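You operate a simulated robot arm through the tools that you are given. There is no shell and no other tool. Be economical: measure what you need, move in short steps, check, and stop when the job is done.

Carry out the task below with a simulated two-armed robot. There is one attempt and no reset: what you move stays moved.

Task
Set the end stop of the short rail to 40 mm and try its switch.
Fine: the rail stays in its nest; lock the stop, then power on, press the lever, reset; power stays on.

The check looks at the end state, three seconds after you hand in, the way a careful person would. Anything else that was tipped, shoved, dropped, spilled or broken makes it a failure.

Robot
Two 6-joint arms with two-finger grippers on one trunk, on a base that drives. Base frame: it is fixed to the floor where the robot stands at the start and does not move with it; the origin is under the middle of the robot, x ahead of it, y to its left, z up; the surface under the hand at the start is at about z = 0.8. Lengths are in m, angles in rad, forces in N, time in s.
The left shoulder is at the start at [0.07, 0.148, 1.402], the right one opposite. With the tool pointing down near the work surface each hand reaches from about 0.36 to 0.64 m from the robot's upright axis, wherever it stands, measured 20 degrees to its own side. Places, roughly: end stop [0.6, 0, 0.8]; end stop knob [0.6, 0, 0.9]; mains switch [0.4, -0.3, 0.8]; reset button [0.5, -0.3, 0.8]; switch lever [0.6, 0, 0.8]. Payload 2.45 kg a hand.
The TCP of each hand is the grasp point between the finger pads, 0.03 m short of the fingertips. In the tool frame z runs along the fingers and y along their closing line. Largest opening 0.106 m; the body of the gripper starts 0.079 m behind the TCP.
Orientation is that of the tool frame in the base frame, as a unit quaternion [x, y, z, w]. With the fingers straight down and closing along the base's y, the tool's x points along the base's -x, its y along +y and its z along -z.

Tools
- The arms move only by the tool move_arm. It takes "left_series", "right_series" or both (then of equal length, played together; a hand with none holds still); each is a list of rows, each an object of numbers (a shift or turn left out is 0, a gripper value left out holds the last): "tx", "ty", "tz": the shift along the base's x, y, z in units of 40 mm (1.0 is 40 mm); "rx", "ry", "rz": the turn, a rotation vector about the base's x, y, z in units of 6 degrees (1.0 is 6 degrees); "grip": the opening, from 0 (shut) to 1 (fully open). In form: [{"tx": .., "ty": .., "tz": .., "rx": .., "ry": .., "rz": .., "grip": ..}, ...]. A call has 1 to 12 rows; each row shifts and turns the commanded pose from where the row before left it. A call with a number of a shift or a turn outside -1 to 1 is refused whole. Rows are played at 5 a second. More than 0.05 m and 0.15 rad between two rows, or a gripper value outside its range, and nothing of the call is played. A pose out of reach is approached as far as the arm can. The call stops where the force on the tool passes 40 N (or 10 N more than at its start, if that is more) or the arm is blocked; 0.2 s more then pass. The fingers move at their own pace (about 0.072 m/s each) and stop on an object; they squeeze with about 28 N. The grip force told is the motor's: it shows also when the fingers shut on nothing. Time passes only in rows, and 0.2 s behind the last, so rows that do not move let the fingers close. It gives the time, the measured TCP pose, the force on the tool (base axes), the opening and the grip force at its end, in the units of the frame above (readings bear some noise), with the torque about the TCP (base axes, N m) and any sound that the robot's microphone picked up.
- Cameras (640 x 400 px; columns grow to the right, rows downward): "scene" is now at [0.1259, -0.0186, 1.6105]; the picture's right is [-0.25, -0.97, 0.00], its down [-0.74, 0.19, -0.64] and it looks along [0.62, -0.16, -0.76] (base axes); focal length 259 px, centre (320, 200). "left" rides on the left gripper at [0.076, 0.002, -0.106] in its tool frame; the picture's right is [-0.02, 1.00, 0.00], its down [-0.78, -0.02, -0.62] and it looks along [-0.62, -0.01, 0.78] (tool axes); focal length 247 px, centre (320, 200). "right" rides on the right gripper at [0.076, -0.002, -0.106] in its tool frame; the picture's right is [0.02, 1.00, 0.00], its down [-0.78, 0.02, -0.62] and it looks along [-0.62, 0.01, 0.78] (tool axes); focal length 247 px, centre (320, 200). There is no depth. A picture from a camera that has moved, and an enlarged one, comes with that camera's place and axes in the base frame and with its lens.
- grab_frame(camera): a new picture of that camera. The clock stands still meanwhile.
- lift_body(by): slides the trunk up (or, below 0, down) by that many m; the arms and the scene camera ride with it, the base frame stays. It gives what a move gives, with no picture.
- drive_base(legs): drives the robot by 1 to 6 legs, each [ahead, left, turn to the left] in m, m and rad, along the robot's own axes; the way and the turn of a leg run together, so that a leg with both is an arc; at most 1.5 m and 3.142 rad a leg. The arms and the cameras ride along, it lands a little off, and it stops where it bumps. It gives what a move gives.
- aim_head(pan, tilt): turns the head with the scene camera to pan (to the left, within 1.501 rad either way) and tilt (down, from -0.506 to 1.204), counted from straight ahead of the robot. It gives what a move gives.
- inspect(camera, box): a new picture of the part [left, top, right, bottom] of that camera's present view, enlarged. The clock stands still meanwhile.
- close_job(): hands the job in; it is judged then, once.

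Work in short steps. Places have to be worked out from the pictures, the camera data and where the tool is seen: move nearer, look again, correct. Check each grasp and each placing, and mend what went wrong. You have 120 turns and 108 pictures in all, those below and enlarged ones among them. Open the grippers and draw the arms clear of the work before you hand the job in, unless the task says otherwise; then end with one line.

The tools are called after "Emit:" as name(argument=value, ...) on one line, values as JSON. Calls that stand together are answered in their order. move_arm: Moves the arms, as the interface text tells. Its arguments: {"type":"object","properties":{"left_series":{"type":"array","items":{"type":"object","properties":{"tx":{"type":"number"},"ty":{"type":"number"},"tz":{"type":"number"},"rx":{"type":"number"},"ry":{"type":"number"},"rz":{"type":"number"},"grip":{"type":"number"}}}},"right_series":{"type":"array","items":{"type":"object","properties":{"tx":{"type":"number"},"ty":{"type":"number"},"tz":{"type":"number"},"rx":{"type":"number"},"ry":{"type":"number"},"rz":{"type":"number"},"grip":{"type":"number"}}}}},"required":[]} The other tools are called the same way: lift_body (by) slides the trunk up or down; drive_base (legs) drives the base; aim_head (pan, tilt) turns the head that bears the scene camera; grab_frame (camera) takes a picture; inspect (camera, box) takes an enlarged picture of a part of a camera's view; close_job () hands the job in.

At the start:

```text
time: 0.0
left_tcp_pos: [0.624, 0.0311, 1.0757]
left_orientation: [0.001, 1.0, 0.0, 0.0]
left_ft_force: [0.1, 0.4, -0.2]
left_ft_torque: [0.02, 0.02, -0.02]
left_opening: 0.106
left_grip_force: 0.2
right_tcp_pos: [0.4104, -0.2678, 0.9994]
right_orientation: [0.0, 1.0, 0.0, 0.0]
right_ft_force: [0.8, -0.2, 0.5]
right_ft_torque: [-0.02, -0.02, 0.02]
right_opening: 0.1059
right_grip_force: 0.1
trunk travel left (down, up): [-0.875, 0.065]
robot x, y, heading: [0.0039, -0.0013, 0.001]
head pan, tilt: [-0.255, 0.869]
```

scene: 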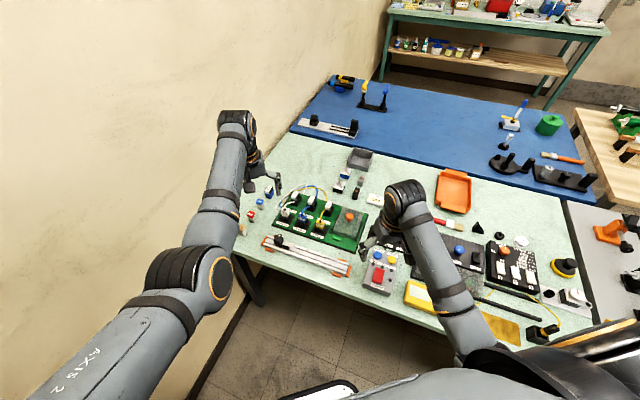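
right: 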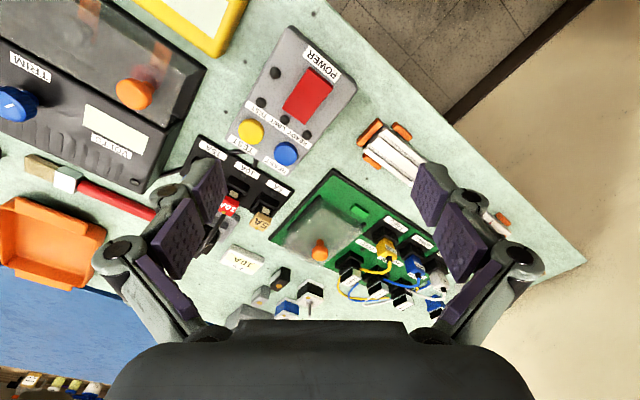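
left: 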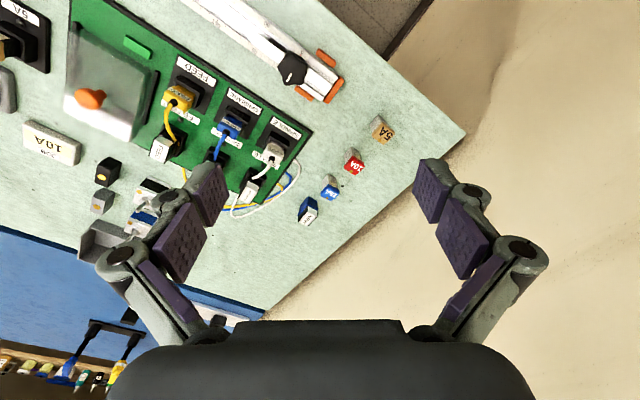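

I first enlarge the scene view to find the rails, the end stop and the control box.

Emit:
inspect(camera="scene", box=[230, 160, 430, 300])

Emit:
inspect(camera="right", box=[180, 0, 500, 200])

Emit:
inspect(camera="left", box=[160, 0, 400, 150])

Emit:
inspect(camera="scene", box=[280, 60, 440, 160])

```text
2.86 times, centred on (330, 230) of scene
camera zoom: at [0.1259, -0.0186, 1.6105], right [-0.25, -0.97, 0.0], down [-0.74, 0.19, -0.64], along [0.62, -0.16, -0.76], focal length 741 px, centre (291, 114)
```

zoom: 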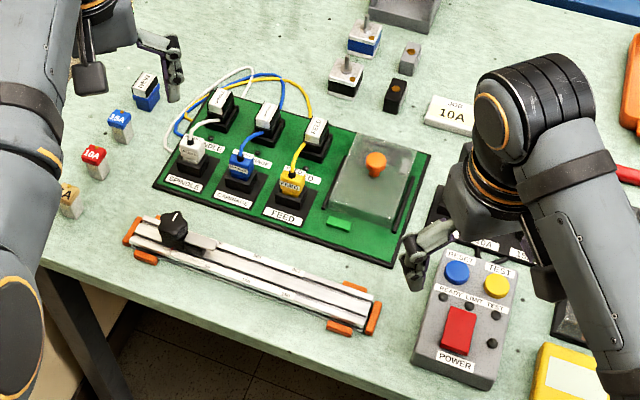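

```text
2.00 times, centred on (340, 100) of right
camera zoom: at [0.333, -0.2703, 1.1057], right [-0.02, 1.0, 0.0], down [0.78, 0.02, 0.62], along [0.62, 0.01, -0.78], focal length 494 px, centre (280, 400)
```

zoom: 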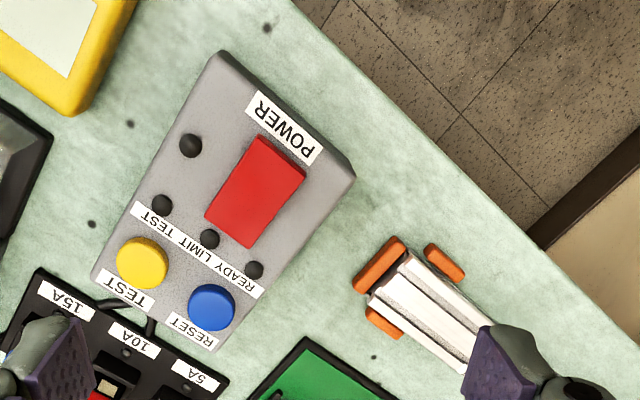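

```text
2.67 times, centred on (280, 75) of left
camera zoom: at [0.5483, 0.0308, 1.1821], right [0.02, 1.0, 0.0], down [0.78, -0.02, 0.62], along [0.62, -0.01, -0.78], focal length 659 px, centre (427, 533)
```

zoom: 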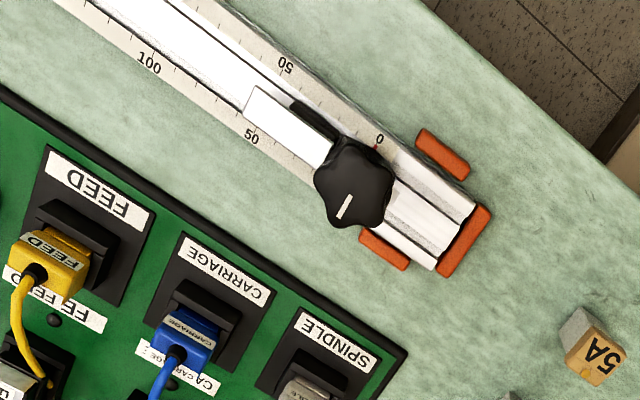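

```text
4.00 times, centred on (360, 110) of scene
camera zoom: at [0.1259, -0.0186, 1.6105], right [-0.25, -0.97, 0.0], down [-0.74, 0.19, -0.64], along [0.62, -0.16, -0.76], focal length 1037 px, centre (160, 560)
```

zoom: 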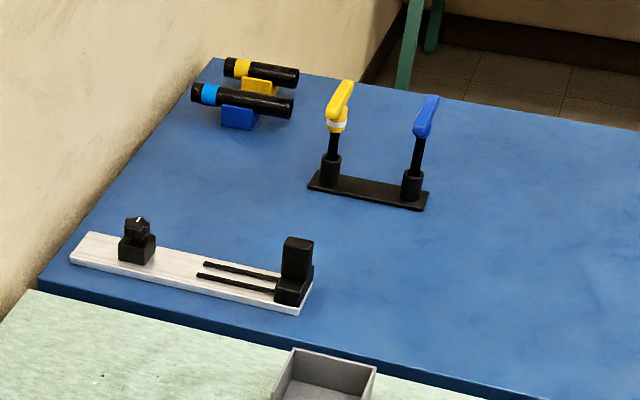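

The near rail in its orange nest carries the stop with the black knob near 0. I zoom tighter to read the scale and pick out the lever and index.

Emit:
inspect(camera="left", box=[240, 20, 340, 82])

Emit:
inspect(camera="scene", box=[260, 225, 310, 256])

Emit:
inspect(camera="scene", box=[350, 235, 420, 300])

```text
6.40 times, centred on (290, 51) of left
camera zoom: at [0.5483, 0.0308, 1.1821], right [0.02, 1.0, 0.0], down [0.78, -0.02, 0.62], along [0.62, -0.01, -0.78], focal length 1581 px, centre (512, 1154)
```

zoom: 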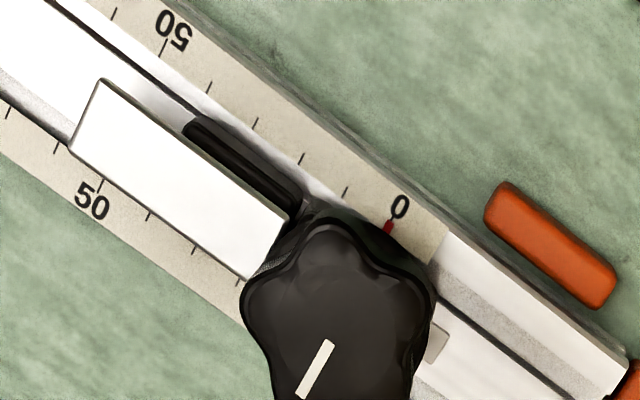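

```text
12.80 times, centred on (285, 240) of scene
camera zoom: at [0.1259, -0.0186, 1.6105], right [-0.25, -0.97, 0.0], down [-0.74, 0.19, -0.64], along [0.62, -0.16, -0.76], focal length 3319 px, centre (768, -318)
```

zoom: 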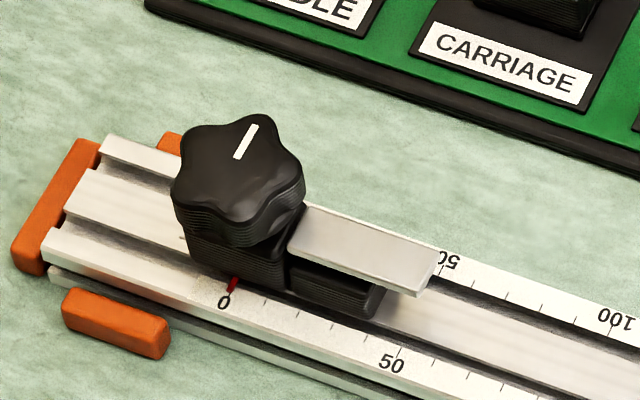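

```text
6.15 times, centred on (385, 268) of scene
camera zoom: at [0.1259, -0.0186, 1.6105], right [-0.25, -0.97, 0.0], down [-0.74, 0.19, -0.64], along [0.62, -0.16, -0.76], focal length 1596 px, centre (-80, -215)
```

zoom: 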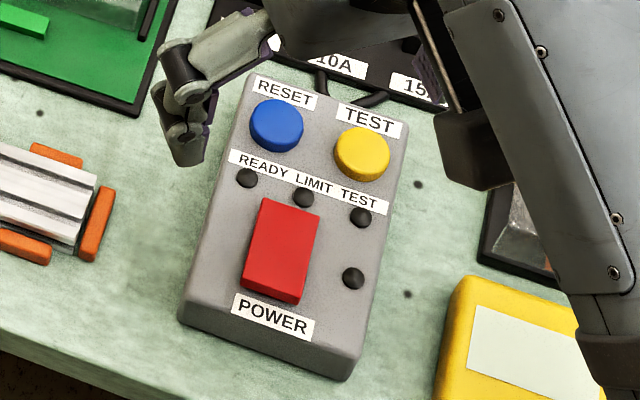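

The red index is at 0, ticks are 10 mm, and the rail runs towards (-0.588,-0.809) with top z≈0.828. The knob centre is about (0.605, 0.000, top 0.868) and the lever plate about z 0.853. I turn the left hand 54° so its fingers close across the rail and bring it above the knob.

Emit:
move_arm(left_series=[{"tx": -0.054, "ty": -0.085, "tz": -0.4, "rz": 1, "grip": 0.57}, {"tx": -0.054, "ty": -0.085, "tz": -0.4, "rz": 1}, {"tx": -0.054, "ty": -0.085, "tz": -0.4, "rz": 1}, {"tx": -0.054, "ty": -0.085, "tz": -0.4, "rz": 1}, {"tx": -0.054, "ty": -0.085, "tz": -0.4, "rz": 1}, {"tx": -0.054, "ty": -0.085, "tz": -0.4, "rz": 1}, {"tx": -0.054, "ty": -0.085, "tz": -0.4, "rz": 1}, {"tx": -0.054, "ty": -0.085, "tz": -0.4, "rz": 1}, {"tx": -0.054, "ty": -0.085, "tz": -0.4, "rz": 1}, {}])

Emit:
grab_frame(camera="left")

Emit:
inspect(camera="scene", box=[245, 195, 325, 245])

```text
time: 2.2
left_tcp_pos: [0.5977, 0.0048, 0.9334]
left_orientation: [-0.455, 0.891, 0.0, -0.001]
left_ft_force: [-0.3, 0.1, 0.4]
left_ft_torque: [0.01, -0.02, -0.02]
left_opening: 0.0604
left_grip_force: 0.1
left hand out of reach, approached as far as the arm can: row 9
right_tcp_pos: [0.4087, -0.269, 0.9987]
right_orientation: [-0.001, 1.0, 0.0, 0.0]
right_ft_force: [0.1, 0.1, -0.9]
right_ft_torque: [-0.02, -0.01, -0.02]
right_opening: 0.1064
right_grip_force: 0.1
trunk travel left (down, up): [-0.875, 0.065]
robot x, y, heading: [-0.0002, 0.0022, 0.002]
head pan, tilt: [-0.255, 0.869]
```

```text
97 pictures are left
camera left: at [0.5516, -0.0572, 1.0403], right [-0.8, 0.6, 0.0], down [0.47, 0.62, 0.62], along [0.38, 0.5, -0.78], focal length 247 px, centre (320, 200)
```

left: 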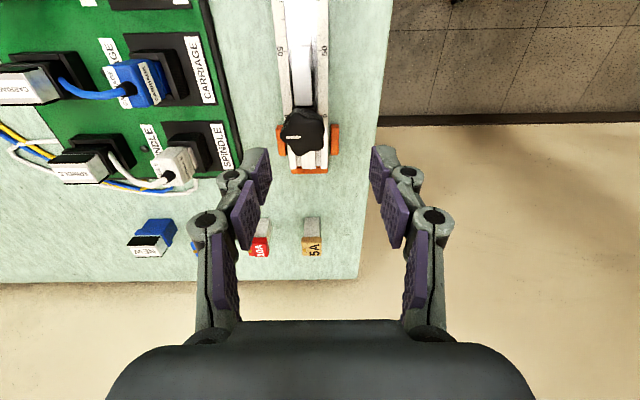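

```text
8.00 times, centred on (285, 220) of scene
camera zoom: at [0.126, -0.0187, 1.6105], right [-0.25, -0.97, 0.0], down [-0.74, 0.19, -0.64], along [0.62, -0.16, -0.76], focal length 2074 px, centre (600, 40)
```

zoom: 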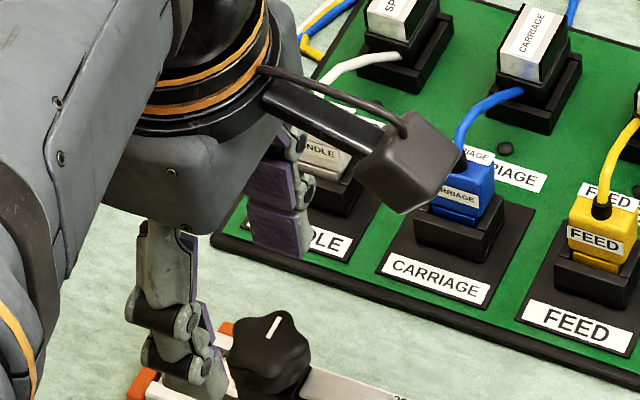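

The left arm is at its reach limit about 7 mm short. I raise both hands, then lower the trunk 0.15 m to gain horizontal reach.

Emit:
move_arm(left_series=[{"tz": 1}, {"tz": 1}, {"tz": 1}, {"tz": 1}], right_series=[{"tz": 1}, {"tz": 1}, {"tz": 1}, {"tz": 1}])

Emit:
lift_body(by=-0.15)

Emit:
grab_frame(camera="scene")

```text
time: 3.2
left_tcp_pos: [0.6076, 0.0293, 1.0874]
left_orientation: [-0.464, 0.886, 0.008, 0.0]
left_ft_force: [0.4, 0.2, 0.1]
left_ft_torque: [0.03, -0.05, -0.01]
left_opening: 0.0603
left_grip_force: 0.1
left hand out of reach, approached as far as the arm can: row 3, 4
right_tcp_pos: [0.3801, -0.3164, 1.1282]
right_orientation: [0.0, 1.0, 0.001, 0.001]
right_ft_force: [0.0, -0.3, -0.9]
right_ft_torque: [0.0, -0.01, -0.03]
right_opening: 0.1059
right_grip_force: 0.3
right hand out of reach, approached as far as the arm can: row 1, 2, 3, 4
trunk travel left (down, up): [-0.875, 0.065]
robot x, y, heading: [-0.0029, 0.0023, 0.0]
head pan, tilt: [-0.255, 0.869]
```

```text
time: 5.0
left_tcp_pos: [0.6093, 0.026, 0.9415]
left_orientation: [-0.462, 0.887, 0.005, 0.003]
left_ft_force: [-0.1, -0.9, 1.3]
left_ft_torque: [0.01, -0.01, -0.01]
left_opening: 0.0607
left_grip_force: 0.1
right_tcp_pos: [0.3809, -0.3167, 0.9775]
right_orientation: [0.0, 1.0, 0.002, 0.001]
right_ft_force: [-0.4, 0.2, -0.6]
right_ft_torque: [-0.01, 0.02, -0.04]
right_opening: 0.1061
right_grip_force: 0.1
trunk travel left (down, up): [-0.725, 0.215]
robot x, y, heading: [-0.0008, -0.0021, 0.001]
head pan, tilt: [-0.255, 0.869]
```

```text
95 pictures are left
camera scene: at [0.1256, -0.0186, 1.4605], right [-0.25, -0.97, 0.0], down [-0.74, 0.19, -0.64], along [0.62, -0.16, -0.76], focal length 259 px, centre (320, 200)
```

scene: 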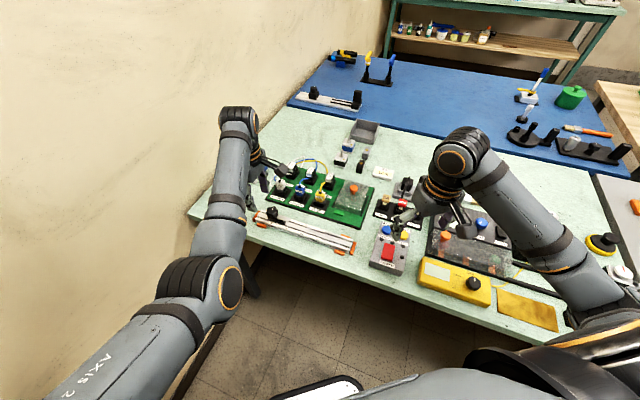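

Trunk is down. I now try the left hand to the point above the knob again, turning back to 54° at the same time.

Emit:
move_arm(left_series=[{"tx": -0.05, "ty": -0.32, "tz": 0}, {"tx": -0.05, "ty": -0.32, "tz": 0}, {}])

Emit:
grab_frame(camera="left")

```text
time: 5.8
left_tcp_pos: [0.6187, 0.003, 0.9385]
left_orientation: [-0.457, 0.889, 0.001, 0.0]
left_ft_force: [-0.1, 0.7, -0.1]
left_ft_torque: [0.01, -0.05, 0.0]
left_opening: 0.0605
left_grip_force: 0.0
left hand out of reach, approached as far as the arm can: row 1, 2
right_tcp_pos: [0.3816, -0.3161, 0.9776]
right_orientation: [0.001, 1.0, 0.002, 0.001]
right_ft_force: [0.0, -0.3, 0.3]
right_ft_torque: [0.01, 0.01, 0.01]
right_opening: 0.1058
right_grip_force: 0.1
trunk travel left (down, up): [-0.725, 0.215]
robot x, y, heading: [0.0013, 0.0029, 0.0]
head pan, tilt: [-0.255, 0.869]
```

```text
94 pictures are left
camera left: at [0.573, -0.0598, 1.0456], right [-0.8, 0.6, 0.0], down [0.47, 0.63, 0.62], along [0.37, 0.5, -0.78], focal length 247 px, centre (320, 200)
```

left: 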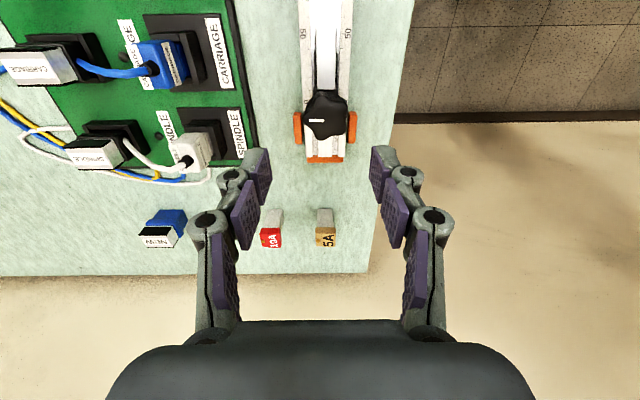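

The reachability reading is odd, so I probe it by moving a small step straight back in x, then in -y.

Emit:
move_arm(left_series=[{"tx": -0.4}, {}])

Emit:
move_arm(left_series=[{"ty": -0.2}, {}])

```text
time: 6.3
left_tcp_pos: [0.6159, 0.0151, 0.9393]
left_orientation: [-0.46, 0.888, 0.002, 0.004]
left_ft_force: [0.6, -1.0, -0.1]
left_ft_torque: [-0.03, 0.0, -0.01]
left_opening: 0.0603
left_grip_force: 0.0
left hand out of reach, approached as far as the arm can: row 1
right_tcp_pos: [0.3821, -0.3169, 0.9774]
right_orientation: [0.001, 1.0, 0.001, 0.001]
right_ft_force: [0.2, -0.4, -0.2]
right_ft_torque: [0.01, 0.0, -0.01]
right_opening: 0.106
right_grip_force: 0.1
trunk travel left (down, up): [-0.725, 0.215]
robot x, y, heading: [0.0013, -0.0017, -0.002]
head pan, tilt: [-0.255, 0.869]
```

```text
time: 7.0
left_tcp_pos: [0.6149, 0.0087, 0.9336]
left_orientation: [-0.459, 0.888, 0.004, -0.002]
left_ft_force: [0.3, 0.6, 0.2]
left_ft_torque: [-0.04, -0.04, -0.02]
left_opening: 0.0602
left_grip_force: 0.1
left hand out of reach, approached as far as the arm can: row 1
right_tcp_pos: [0.3809, -0.3166, 0.9772]
right_orientation: [0.0, 1.0, 0.001, 0.001]
right_ft_force: [0.0, -0.9, -0.5]
right_ft_torque: [-0.03, -0.01, -0.01]
right_opening: 0.1058
right_grip_force: 0.0
trunk travel left (down, up): [-0.725, 0.215]
robot x, y, heading: [-0.0026, -0.0011, 0.003]
head pan, tilt: [-0.255, 0.869]
```

The limit is an inner one: the arm is too folded, so lowering the trunk was the wrong way. I bring the trunk up by 0.19 m and re-approach.

Emit:
lift_body(by=0.19)

Emit:
move_arm(left_series=[{"tz": -1}, {"tz": -1}, {"tz": -1}, {"tz": -0.8}, {}])

```text
time: 9.0
left_tcp_pos: [0.6154, 0.0089, 1.1243]
left_orientation: [-0.459, 0.888, 0.003, 0.0]
left_ft_force: [0.7, 0.0, -0.1]
left_ft_torque: [-0.02, -0.01, 0.0]
left_opening: 0.0607
left_grip_force: 0.1
right_tcp_pos: [0.3807, -0.316, 1.1681]
right_orientation: [0.0, 1.0, 0.001, 0.001]
right_ft_force: [-0.4, 0.1, -0.3]
right_ft_torque: [0.01, -0.01, 0.02]
right_opening: 0.1059
right_grip_force: 0.1
trunk travel left (down, up): [-0.915, 0.025]
robot x, y, heading: [-0.0034, 0.0007, 0.004]
head pan, tilt: [-0.255, 0.869]
```

```text
time: 10.2
left_tcp_pos: [0.603, 0.0096, 0.9774]
left_orientation: [-0.454, 0.891, 0.0, -0.002]
left_ft_force: [0.1, -0.1, -1.0]
left_ft_torque: [-0.01, -0.02, 0.03]
left_opening: 0.0603
left_grip_force: 0.1
left hand out of reach, approached as far as the arm can: row 3, 4
right_tcp_pos: [0.3811, -0.3169, 1.1675]
right_orientation: [0.0, 1.0, 0.001, 0.001]
right_ft_force: [-0.5, -1.1, 0.2]
right_ft_torque: [-0.01, 0.02, 0.01]
right_opening: 0.106
right_grip_force: 0.1
trunk travel left (down, up): [-0.915, 0.025]
robot x, y, heading: [-0.0011, -0.0057, -0.002]
head pan, tilt: [-0.255, 0.869]
```

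The reach is tight because the target is across the body. I turn the robot 0.35 rad to the right in place, so the stop lies 20° to the left arm's side and the control box to the right arm's side.

Emit:
drive_base(legs=[[0, 0, -0.35]])

Emit:
grab_frame(camera="scene")

```text
time: 11.7
left_tcp_pos: [0.5676, -0.1975, 0.9774]
left_orientation: [-0.291, 0.957, 0.0, -0.002]
left_ft_force: [-0.3, -0.5, 0.7]
left_ft_torque: [0.01, 0.02, 0.02]
left_opening: 0.0604
left_grip_force: 0.1
right_tcp_pos: [0.2491, -0.4282, 1.1673]
right_orientation: [0.176, 0.984, 0.0, 0.001]
right_ft_force: [0.2, 0.4, -0.2]
right_ft_torque: [-0.01, 0.0, 0.01]
right_opening: 0.1061
right_grip_force: 0.1
trunk travel left (down, up): [-0.915, 0.025]
robot x, y, heading: [-0.0029, -0.0004, -0.35]
head pan, tilt: [-0.255, 0.869]
```

```text
93 pictures are left
camera scene: at [0.1123, -0.0596, 1.6504], right [-0.57, -0.82, 0.0], down [-0.63, 0.44, -0.64], along [0.53, -0.37, -0.76], focal length 259 px, centre (320, 200)
```

scene: 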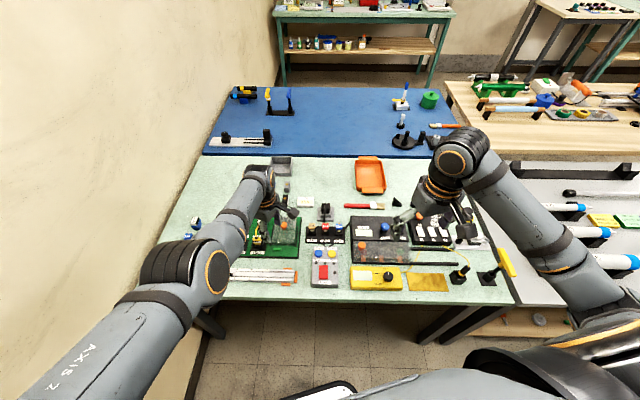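

Base turned cleanly. I bring the left hand back over the knob with the yaw to 54°, and pan the head toward the stop.

Emit:
aim_head(pan=0.3, tilt=0.85)

Emit:
move_arm(left_series=[{"tx": 0.185, "ty": 0.99, "rz": 0.67}, {"tx": 0.185, "ty": 0.99, "rz": 0.67}, {"tx": 0.185, "ty": 0.99, "rz": 0.67}, {"tx": 0.185, "ty": 0.99, "rz": 0.67}, {"tx": 0.185, "ty": 0.99, "tz": -0.5, "rz": 0.67}, {"tz": -0.5}, {}])

Emit:
grab_frame(camera="left")

Emit:
grab_frame(camera="scene")

```text
time: 12.7
left_tcp_pos: [0.5678, -0.198, 0.9782]
left_orientation: [-0.291, 0.957, -0.001, -0.003]
left_ft_force: [1.1, -0.4, 0.6]
left_ft_torque: [-0.01, 0.03, 0.0]
left_opening: 0.0605
left_grip_force: 0.1
right_tcp_pos: [0.2479, -0.4291, 1.1671]
right_orientation: [0.176, 0.984, 0.0, 0.002]
right_ft_force: [0.0, 0.3, 0.2]
right_ft_torque: [0.0, 0.02, -0.01]
right_opening: 0.1061
right_grip_force: 0.0
trunk travel left (down, up): [-0.915, 0.025]
robot x, y, heading: [-0.0056, -0.0046, -0.349]
head pan, tilt: [0.3, 0.85]
```

```text
time: 14.3
left_tcp_pos: [0.605, -0.0001, 0.9378]
left_orientation: [-0.453, 0.892, 0.0, -0.003]
left_ft_force: [0.1, 0.1, 0.0]
left_ft_torque: [-0.04, -0.01, 0.0]
left_opening: 0.0607
left_grip_force: 0.1
right_tcp_pos: [0.2482, -0.4292, 1.1675]
right_orientation: [0.175, 0.985, 0.0, 0.001]
right_ft_force: [0.6, 1.1, 0.5]
right_ft_torque: [-0.01, 0.04, 0.0]
right_opening: 0.1064
right_grip_force: 0.2
trunk travel left (down, up): [-0.915, 0.025]
robot x, y, heading: [0.002, -0.001, -0.352]
head pan, tilt: [0.3, 0.85]
```

```text
92 pictures are left
camera left: at [0.5602, -0.0611, 1.0448], right [-0.8, 0.61, 0.0], down [0.48, 0.63, 0.62], along [0.37, 0.49, -0.79], focal length 247 px, centre (320, 200)
```

left: 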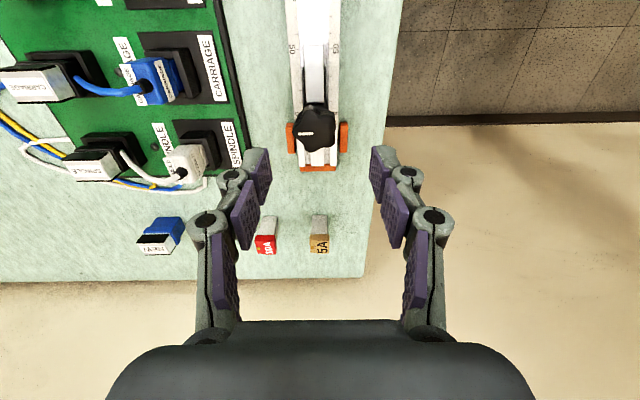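

```text
91 pictures are left
camera scene: at [0.1258, -0.0211, 1.6521], right [-0.05, -1.0, 0.0], down [-0.75, 0.04, -0.66], along [0.66, -0.03, -0.75], focal length 259 px, centre (320, 200)
```

scene: 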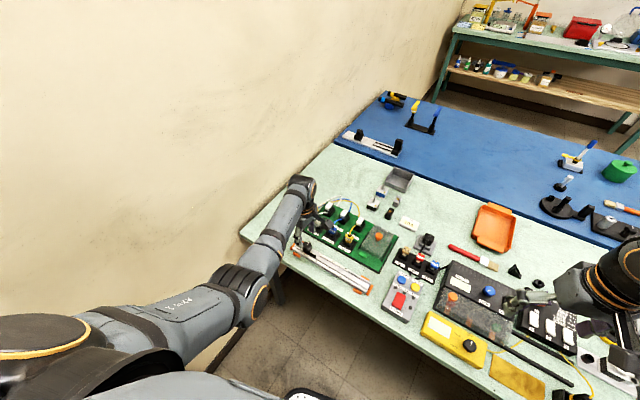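

The arm now reaches. The knob centre shows at about (0.604,-0.004) and is centred between the fingers; I descend to z≈0.887 with tips just above lever height.

Emit:
move_arm(left_series=[{"tx": -0.03, "ty": -0.08, "tz": -0.45}, {"tz": -0.45}, {"tz": -0.37}, {}])

Emit:
inspect(camera="scene", box=[285, 215, 349, 255])

Emit:
grab_frame(camera="left")

```text
time: 15.3
left_tcp_pos: [0.6046, -0.0037, 0.8876]
left_orientation: [-0.453, 0.891, 0.0, -0.003]
left_ft_force: [-0.3, 0.9, -0.8]
left_ft_torque: [0.02, 0.0, 0.0]
left_opening: 0.0604
left_grip_force: 0.1
right_tcp_pos: [0.2479, -0.4276, 1.1676]
right_orientation: [0.175, 0.985, 0.0, 0.0]
right_ft_force: [0.1, 0.2, -0.3]
right_ft_torque: [0.01, -0.04, -0.01]
right_opening: 0.106
right_grip_force: 0.0
trunk travel left (down, up): [-0.915, 0.025]
robot x, y, heading: [0.0009, 0.0019, -0.35]
head pan, tilt: [0.3, 0.85]
```

```text
10.00 times, centred on (317, 235) of scene
camera zoom: at [0.1261, -0.0206, 1.652], right [-0.05, -1.0, 0.0], down [-0.75, 0.04, -0.66], along [0.66, -0.03, -0.75], focal length 2593 px, centre (350, -150)
```

zoom: 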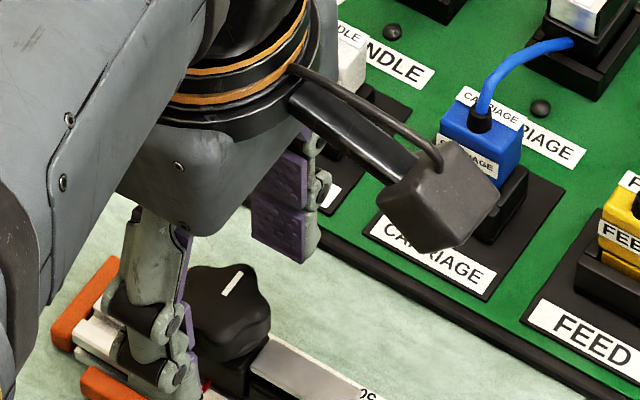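

```text
89 pictures are left
camera left: at [0.5596, -0.0647, 0.9946], right [-0.8, 0.61, 0.0], down [0.48, 0.63, 0.62], along [0.37, 0.49, -0.79], focal length 247 px, centre (320, 200)
```

left: 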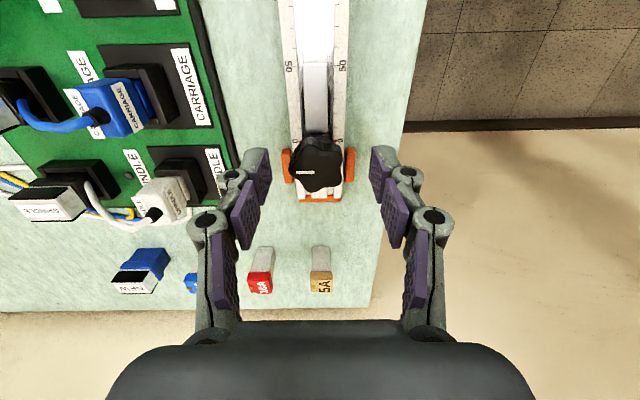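

The knob sits about 3 mm further along the rail than the finger centre; I correct and close on it.

Emit:
move_arm(left_series=[{"tx": -0.045, "ty": -0.06, "grip": 0.4}, {"grip": 0.25}, {"grip": 0.2}, {"grip": 0.15}, {}])

Emit:
inspect(camera="left", box=[240, 100, 400, 200])

```text
time: 16.5
left_tcp_pos: [0.604, -0.0052, 0.8875]
left_orientation: [-0.453, 0.892, -0.002, -0.003]
left_ft_force: [2.8, -1.0, 5.6]
left_ft_torque: [-0.08, -0.08, -0.02]
left_opening: 0.0314
left_grip_force: 27.9
right_tcp_pos: [0.2476, -0.4279, 1.1676]
right_orientation: [0.176, 0.984, 0.001, 0.0]
right_ft_force: [0.3, -0.8, 0.2]
right_ft_torque: [0.01, -0.04, 0.0]
right_opening: 0.1058
right_grip_force: 0.1
trunk travel left (down, up): [-0.915, 0.025]
robot x, y, heading: [-0.0024, 0.0004, -0.354]
head pan, tilt: [0.3, 0.85]
```

```text
4.00 times, centred on (320, 150) of left
camera zoom: at [0.5577, -0.0665, 0.9952], right [-0.8, 0.61, 0.0], down [0.48, 0.63, 0.62], along [0.37, 0.49, -0.79], focal length 988 px, centre (320, 400)
```

zoom: 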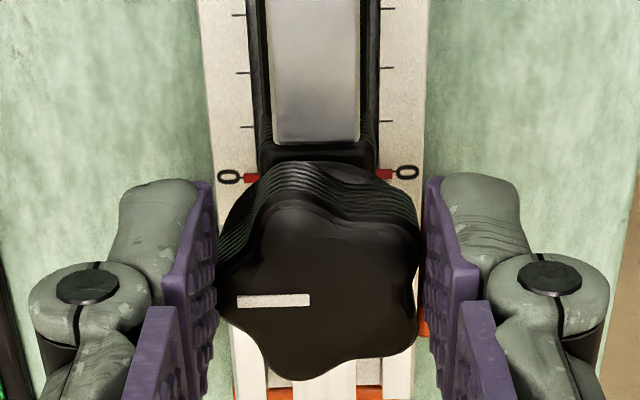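

Good grip, opening 31 mm; both red pointers read 0. I test whether the stop is loose by a gentle 4 mm push along the rail.

Emit:
move_arm(left_series=[{"tx": -0.03, "ty": -0.04}, {"tx": -0.03, "ty": -0.04}, {}])

Emit:
inspect(camera="left", box=[240, 100, 400, 200])

```text
time: 17.3
left_tcp_pos: [0.6006, -0.0063, 0.8884]
left_orientation: [-0.453, 0.891, -0.001, -0.002]
left_ft_force: [5.9, 6.9, 8.6]
left_ft_torque: [0.45, -0.21, 0.0]
left_opening: 0.0312
left_grip_force: 27.8
right_tcp_pos: [0.2484, -0.4278, 1.1674]
right_orientation: [0.175, 0.985, 0.001, 0.002]
right_ft_force: [-1.3, 0.3, -0.3]
right_ft_torque: [0.0, 0.0, 0.03]
right_opening: 0.106
right_grip_force: 0.0
trunk travel left (down, up): [-0.915, 0.025]
robot x, y, heading: [-0.0008, -0.0012, -0.353]
head pan, tilt: [0.3, 0.85]
```

```text
4.00 times, centred on (320, 150) of left
camera zoom: at [0.5555, -0.0686, 0.9949], right [-0.8, 0.61, 0.0], down [0.48, 0.62, 0.62], along [0.37, 0.49, -0.79], focal length 988 px, centre (320, 400)
```

zoom: 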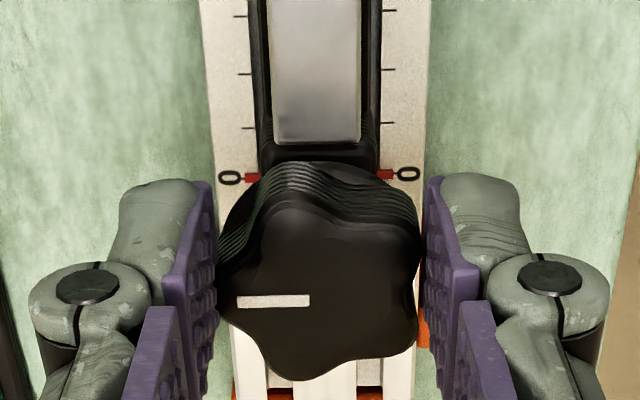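

The stop stayed at 0 while forces rose, so it is locked (only nest slack was taken up). I ease the push off and loosen the knob anticlockwise by 24°.

Emit:
move_arm(left_series=[{"tx": 0.05, "ty": 0.065}, {"rz": 1}, {"rz": 1}, {"rz": 1}, {"rz": 1}, {}])

Emit:
grab_frame(camera="left")

```text
time: 18.7
left_tcp_pos: [0.6034, -0.0083, 0.8873]
left_orientation: [-0.629, 0.777, -0.002, -0.003]
left_ft_force: [9.9, -7.7, 3.6]
left_ft_torque: [-0.89, -0.31, -0.06]
left_opening: 0.0317
left_grip_force: 28.1
right_tcp_pos: [0.2496, -0.4297, 1.1666]
right_orientation: [0.176, 0.984, 0.001, 0.0]
right_ft_force: [-0.1, 1.2, 0.9]
right_ft_torque: [-0.06, 0.0, -0.01]
right_opening: 0.106
right_grip_force: 0.2
trunk travel left (down, up): [-0.915, 0.025]
robot x, y, heading: [0.0003, 0.0036, -0.351]
head pan, tilt: [0.3, 0.85]
```

```text
86 pictures are left
camera left: at [0.5864, -0.0832, 0.995], right [-0.97, 0.23, 0.0], down [0.18, 0.77, 0.62], along [0.14, 0.6, -0.79], focal length 247 px, centre (320, 200)
```

left: 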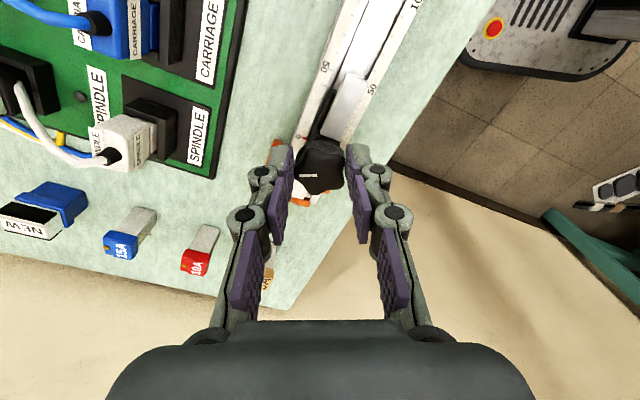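

The knob turned with the hand with little torque. I turn 18° more and then try the push again.

Emit:
move_arm(left_series=[{"rz": 1}, {"rz": 1}, {"rz": 1}, {}, {"tx": -0.06, "ty": -0.08}, {"tx": -0.06, "ty": -0.08}, {}])

Emit:
inspect(camera="left", box=[240, 80, 400, 180])

```text
time: 20.3
left_tcp_pos: [0.5985, -0.015, 0.8875]
left_orientation: [0.743, -0.67, 0.002, 0.003]
left_ft_force: [12.5, -8.4, 16.8]
left_ft_torque: [-0.43, -0.57, -0.09]
left_opening: 0.0315
left_grip_force: 28.3
right_tcp_pos: [0.2478, -0.4305, 1.1667]
right_orientation: [0.175, 0.985, 0.002, 0.001]
right_ft_force: [-0.2, 0.6, 0.1]
right_ft_torque: [-0.02, -0.01, 0.0]
right_opening: 0.1057
right_grip_force: 0.2
trunk travel left (down, up): [-0.915, 0.025]
robot x, y, heading: [0.0022, -0.001, -0.353]
head pan, tilt: [0.3, 0.85]
```

```text
4.00 times, centred on (320, 130) of left
camera zoom: at [0.6048, -0.0912, 0.9951], right [-1.0, -0.08, 0.0], down [-0.06, 0.78, 0.62], along [-0.05, 0.62, -0.79], focal length 988 px, centre (320, 480)
```

zoom: 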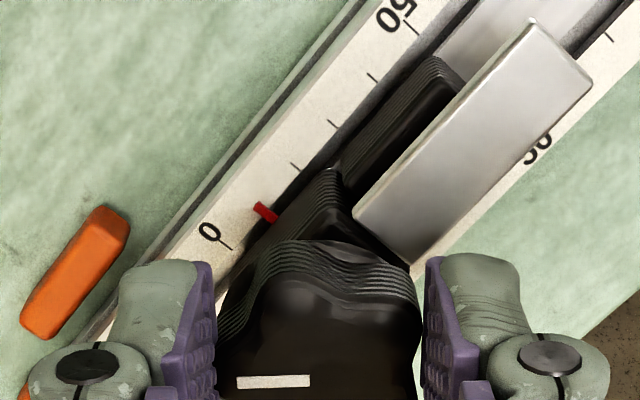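

Now it slides: the pointer is at about 9 mm. I slide on by 26 mm and read again.

Emit:
move_arm(left_series=[{"tx": -0.0764, "ty": -0.105}, {"tx": -0.0764, "ty": -0.105}, {"tx": -0.0764, "ty": -0.105}, {"tx": -0.0764, "ty": -0.105}, {"tx": -0.0764, "ty": -0.105}, {}])

Emit:
inspect(camera="left", box=[240, 80, 400, 180])

```text
time: 21.7
left_tcp_pos: [0.5827, -0.0355, 0.8872]
left_orientation: [0.743, -0.67, 0.001, 0.002]
left_ft_force: [13.7, -9.8, 10.3]
left_ft_torque: [-0.71, -0.66, -0.11]
left_opening: 0.0314
left_grip_force: 27.5
right_tcp_pos: [0.2488, -0.4303, 1.1678]
right_orientation: [0.175, 0.985, 0.002, 0.001]
right_ft_force: [0.6, 0.0, 0.2]
right_ft_torque: [0.0, 0.0, 0.01]
right_opening: 0.1063
right_grip_force: 0.0
trunk travel left (down, up): [-0.915, 0.025]
robot x, y, heading: [0.0001, 0.0011, -0.359]
head pan, tilt: [0.3, 0.85]
```

```text
4.00 times, centred on (320, 130) of left
camera zoom: at [0.5894, -0.1115, 0.9951], right [-1.0, -0.08, 0.0], down [-0.06, 0.78, 0.62], along [-0.05, 0.61, -0.79], focal length 988 px, centre (320, 480)
```

zoom: 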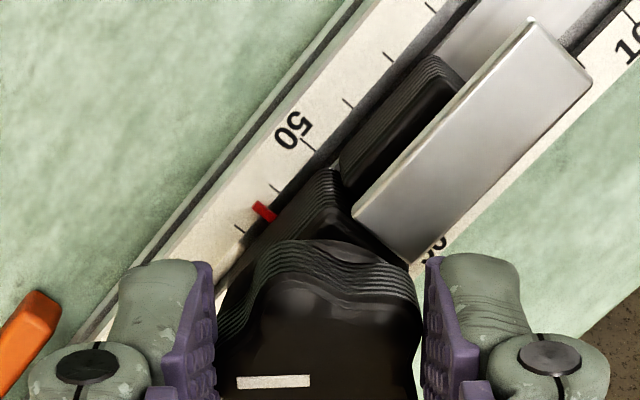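

Pointer reads about 35.3 mm. I move on 4.7 mm and zoom in harder.

Emit:
move_arm(left_series=[{"tx": -0.035, "ty": -0.048}, {"tx": -0.034, "ty": -0.047}, {}])

Emit:
inspect(camera="left", box=[285, 105, 349, 145])

```text
time: 22.5
left_tcp_pos: [0.5804, -0.0391, 0.8885]
left_orientation: [0.743, -0.669, 0.002, 0.003]
left_ft_force: [11.8, -8.9, 11.7]
left_ft_torque: [-0.56, -0.54, -0.07]
left_opening: 0.0315
left_grip_force: 28.3
right_tcp_pos: [0.2481, -0.4309, 1.1665]
right_orientation: [0.176, 0.984, 0.002, 0.001]
right_ft_force: [1.1, 0.5, -0.5]
right_ft_torque: [0.01, 0.02, 0.02]
right_opening: 0.1062
right_grip_force: 0.1
trunk travel left (down, up): [-0.915, 0.025]
robot x, y, heading: [0.0006, -0.0005, -0.352]
head pan, tilt: [0.3, 0.85]
```

```text
10.00 times, centred on (317, 125) of left
camera zoom: at [0.5866, -0.1154, 0.995], right [-1.0, -0.08, 0.0], down [-0.06, 0.78, 0.62], along [-0.05, 0.62, -0.79], focal length 2470 px, centre (350, 950)
```

zoom: 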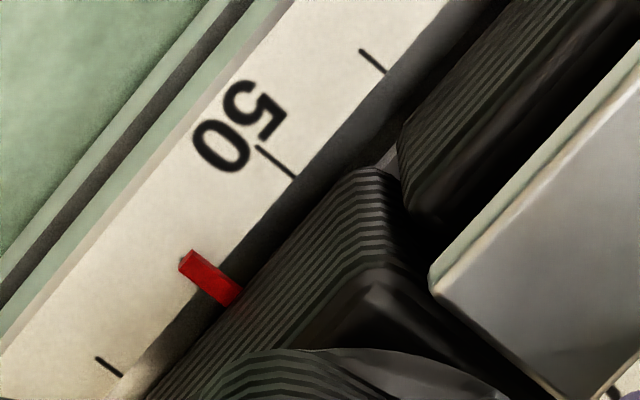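

Pointer is within about half a millimetre of 40. I check from the scene camera, which has the opposite parallax, before locking.

Emit:
inspect(camera="scene", box=[300, 235, 364, 275])

Emit:
inspect(camera="left", box=[340, 100, 420, 150])

```text
10.00 times, centred on (332, 255) of scene
camera zoom: at [0.1268, -0.0224, 1.652], right [-0.05, -1.0, 0.0], down [-0.75, 0.04, -0.66], along [0.66, -0.03, -0.75], focal length 2593 px, centre (200, -350)
```

zoom: 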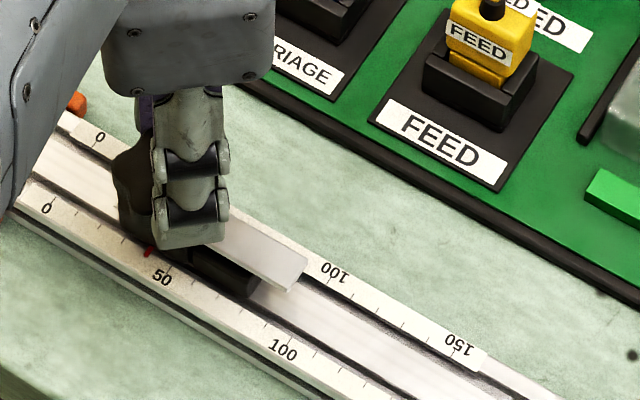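

```text
8.00 times, centred on (380, 125) of left
camera zoom: at [0.5866, -0.1154, 0.995], right [-1.0, -0.08, 0.0], down [-0.06, 0.78, 0.62], along [-0.05, 0.62, -0.79], focal length 1976 px, centre (-160, 800)
```

zoom: 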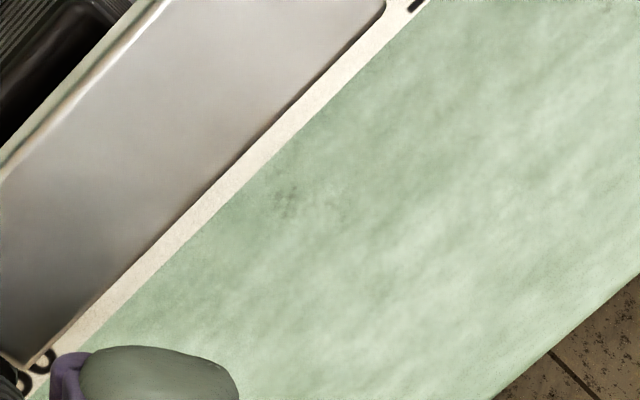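

Emit:
inspect(camera="scene", box=[307, 254, 323, 264])

```text
16.00 times, centred on (315, 259) of scene
camera zoom: at [0.1268, -0.0224, 1.652], right [-0.05, -1.0, 0.0], down [-0.75, 0.04, -0.66], along [0.66, -0.03, -0.75], focal length 4149 px, centre (400, -744)
```

zoom: 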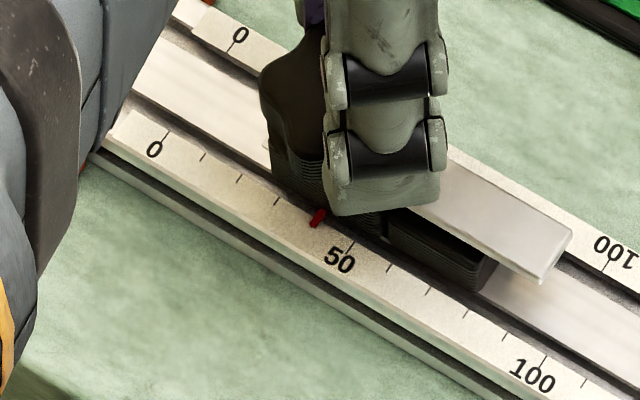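

Both views put it at 40.0–40.6 mm. I nudge back 0.3 mm and turn the knob clockwise 42° back to its locked angle, watching the torque.

Emit:
move_arm(left_series=[{"tx": 0.005, "ty": 0.006}, {"rz": -1}, {"rz": -1}, {"rz": -1}, {"rz": -1}, {"rz": -1}, {"rz": -1}, {"rz": -1}, {}])

Emit:
inspect(camera="left", box=[240, 100, 400, 200])

Emit:
inspect(camera="scene", box=[307, 254, 323, 264])

```text
time: 24.5
left_tcp_pos: [0.5777, -0.0374, 0.8871]
left_orientation: [-0.452, 0.892, 0.002, -0.005]
left_ft_force: [-1.6, -1.3, 1.1]
left_ft_torque: [0.34, -0.08, 0.05]
left_opening: 0.0314
left_grip_force: 27.8
right_tcp_pos: [0.2472, -0.4293, 1.1662]
right_orientation: [0.175, 0.985, 0.0, 0.003]
right_ft_force: [0.8, -0.3, -0.5]
right_ft_torque: [0.02, 0.0, -0.01]
right_opening: 0.1059
right_grip_force: 0.0
trunk travel left (down, up): [-0.915, 0.025]
robot x, y, heading: [-0.0002, -0.0026, -0.353]
head pan, tilt: [0.3, 0.85]
```

```text
4.00 times, centred on (320, 150) of left
camera zoom: at [0.5317, -0.0983, 0.9941], right [-0.79, 0.61, 0.0], down [0.48, 0.62, 0.62], along [0.37, 0.49, -0.79], focal length 988 px, centre (320, 400)
```

zoom: 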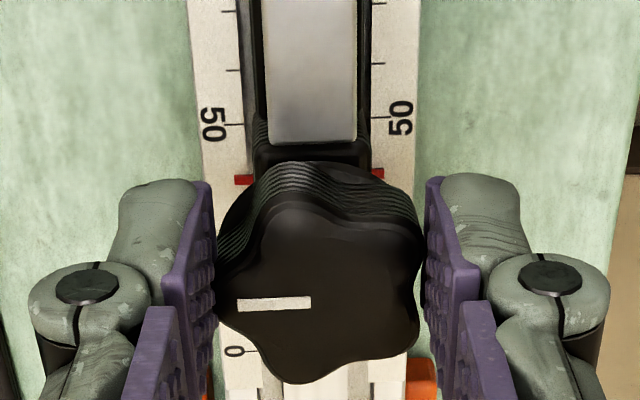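

```text
16.00 times, centred on (315, 259) of scene
camera zoom: at [0.1253, -0.0209, 1.652], right [-0.05, -1.0, 0.0], down [-0.75, 0.04, -0.66], along [0.66, -0.03, -0.75], focal length 4149 px, centre (400, -744)
```

zoom: 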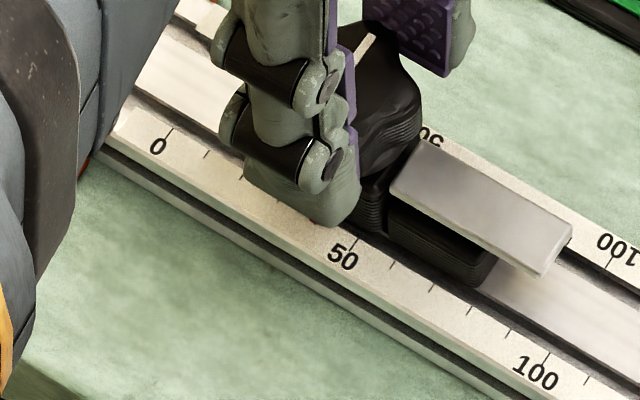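

The knob is back at its original angle. I zoom on both pointers for an exact reading.

Emit:
inspect(camera="left", box=[290, 115, 322, 155])

Emit:
inspect(camera="left", box=[326, 115, 358, 155])

```text
10.00 times, centred on (306, 135) of left
camera zoom: at [0.5317, -0.0983, 0.9941], right [-0.79, 0.61, 0.0], down [0.48, 0.62, 0.62], along [0.37, 0.49, -0.79], focal length 2470 px, centre (460, 850)
```

zoom: 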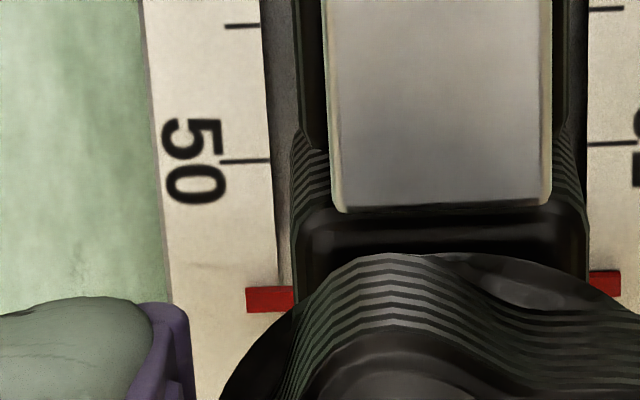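

```text
10.00 times, centred on (342, 135) of left
camera zoom: at [0.5317, -0.0983, 0.9941], right [-0.79, 0.61, 0.0], down [0.48, 0.62, 0.62], along [0.37, 0.49, -0.79], focal length 2470 px, centre (100, 850)
```

zoom: 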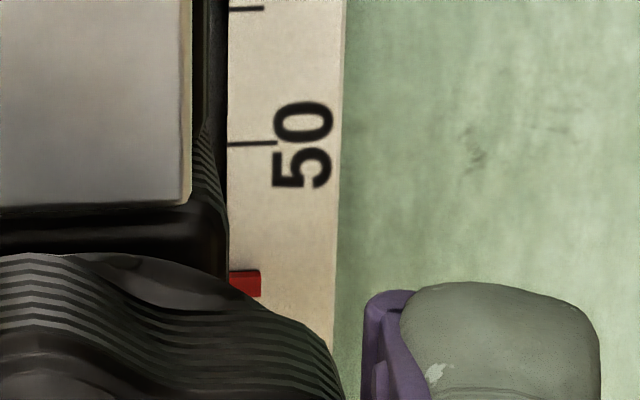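

The reading after locking looks like about 39 mm (it slipped during turn-back). I release and raise the hand for an unobstructed reading.

Emit:
move_arm(left_series=[{"grip": 0.57}, {}, {"tz": 1}, {"tz": 1}, {"tz": 1}, {"tz": 0.5}])

Emit:
grab_frame(camera="left")

Emit:
inspect(camera="scene", box=[307, 254, 323, 264])

```text
time: 25.9
left_tcp_pos: [0.5782, -0.0392, 1.0275]
left_orientation: [-0.453, 0.892, 0.0, -0.002]
left_ft_force: [-0.7, 0.0, 0.4]
left_ft_torque: [-0.01, -0.01, -0.01]
left_opening: 0.0599
left_grip_force: 0.1
right_tcp_pos: [0.2476, -0.4288, 1.1673]
right_orientation: [0.176, 0.984, 0.001, 0.0]
right_ft_force: [0.4, -0.3, -0.5]
right_ft_torque: [0.01, 0.0, -0.01]
right_opening: 0.1059
right_grip_force: 0.1
trunk travel left (down, up): [-0.915, 0.025]
robot x, y, heading: [0.0026, -0.001, -0.352]
head pan, tilt: [0.3, 0.85]
```

```text
75 pictures are left
camera left: at [0.5328, -0.0999, 1.1363], right [-0.8, 0.61, 0.0], down [0.48, 0.63, 0.62], along [0.37, 0.49, -0.79], focal length 247 px, centre (320, 200)
```

left: 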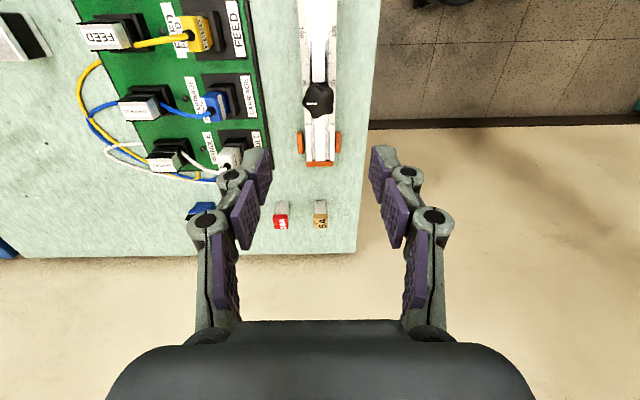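

```text
16.00 times, centred on (315, 259) of scene
camera zoom: at [0.1259, -0.0204, 1.652], right [-0.05, -1.0, 0.0], down [-0.75, 0.04, -0.66], along [0.66, -0.03, -0.75], focal length 4149 px, centre (400, -744)
```

zoom: 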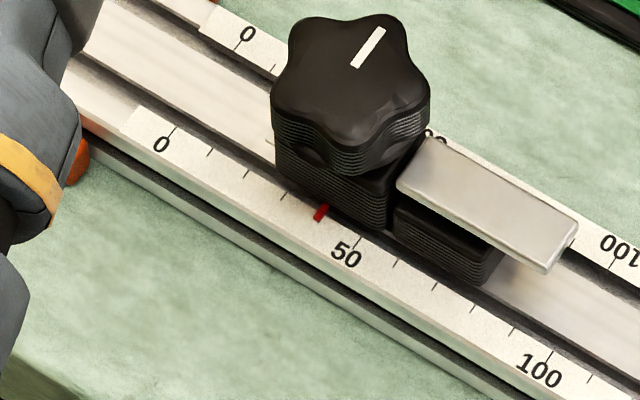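

Clear view now; I zoom on the pointers from both cameras.

Emit:
inspect(camera="left", box=[296, 75, 344, 115])

Emit:
inspect(camera="scene", box=[311, 257, 319, 262])

```text
10.00 times, centred on (320, 95) of left
camera zoom: at [0.5328, -0.0999, 1.1363], right [-0.8, 0.61, 0.0], down [0.48, 0.63, 0.62], along [0.37, 0.49, -0.79], focal length 2470 px, centre (320, 1250)
```

zoom: 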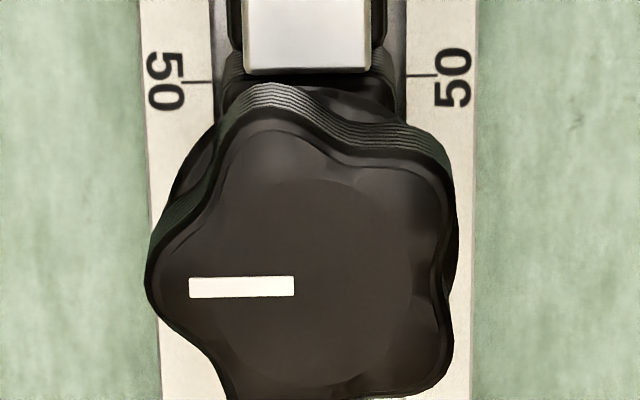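

```text
16.00 times, centred on (315, 260) of scene
camera zoom: at [0.1259, -0.0204, 1.652], right [-0.05, -1.0, 0.0], down [-0.75, 0.04, -0.66], along [0.66, -0.03, -0.75], focal length 4149 px, centre (400, -752)
```

zoom: 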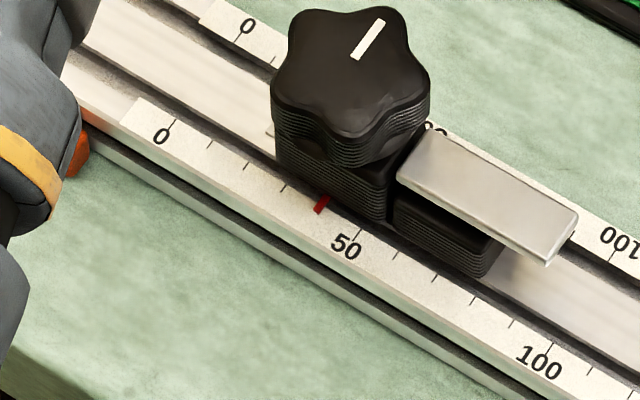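

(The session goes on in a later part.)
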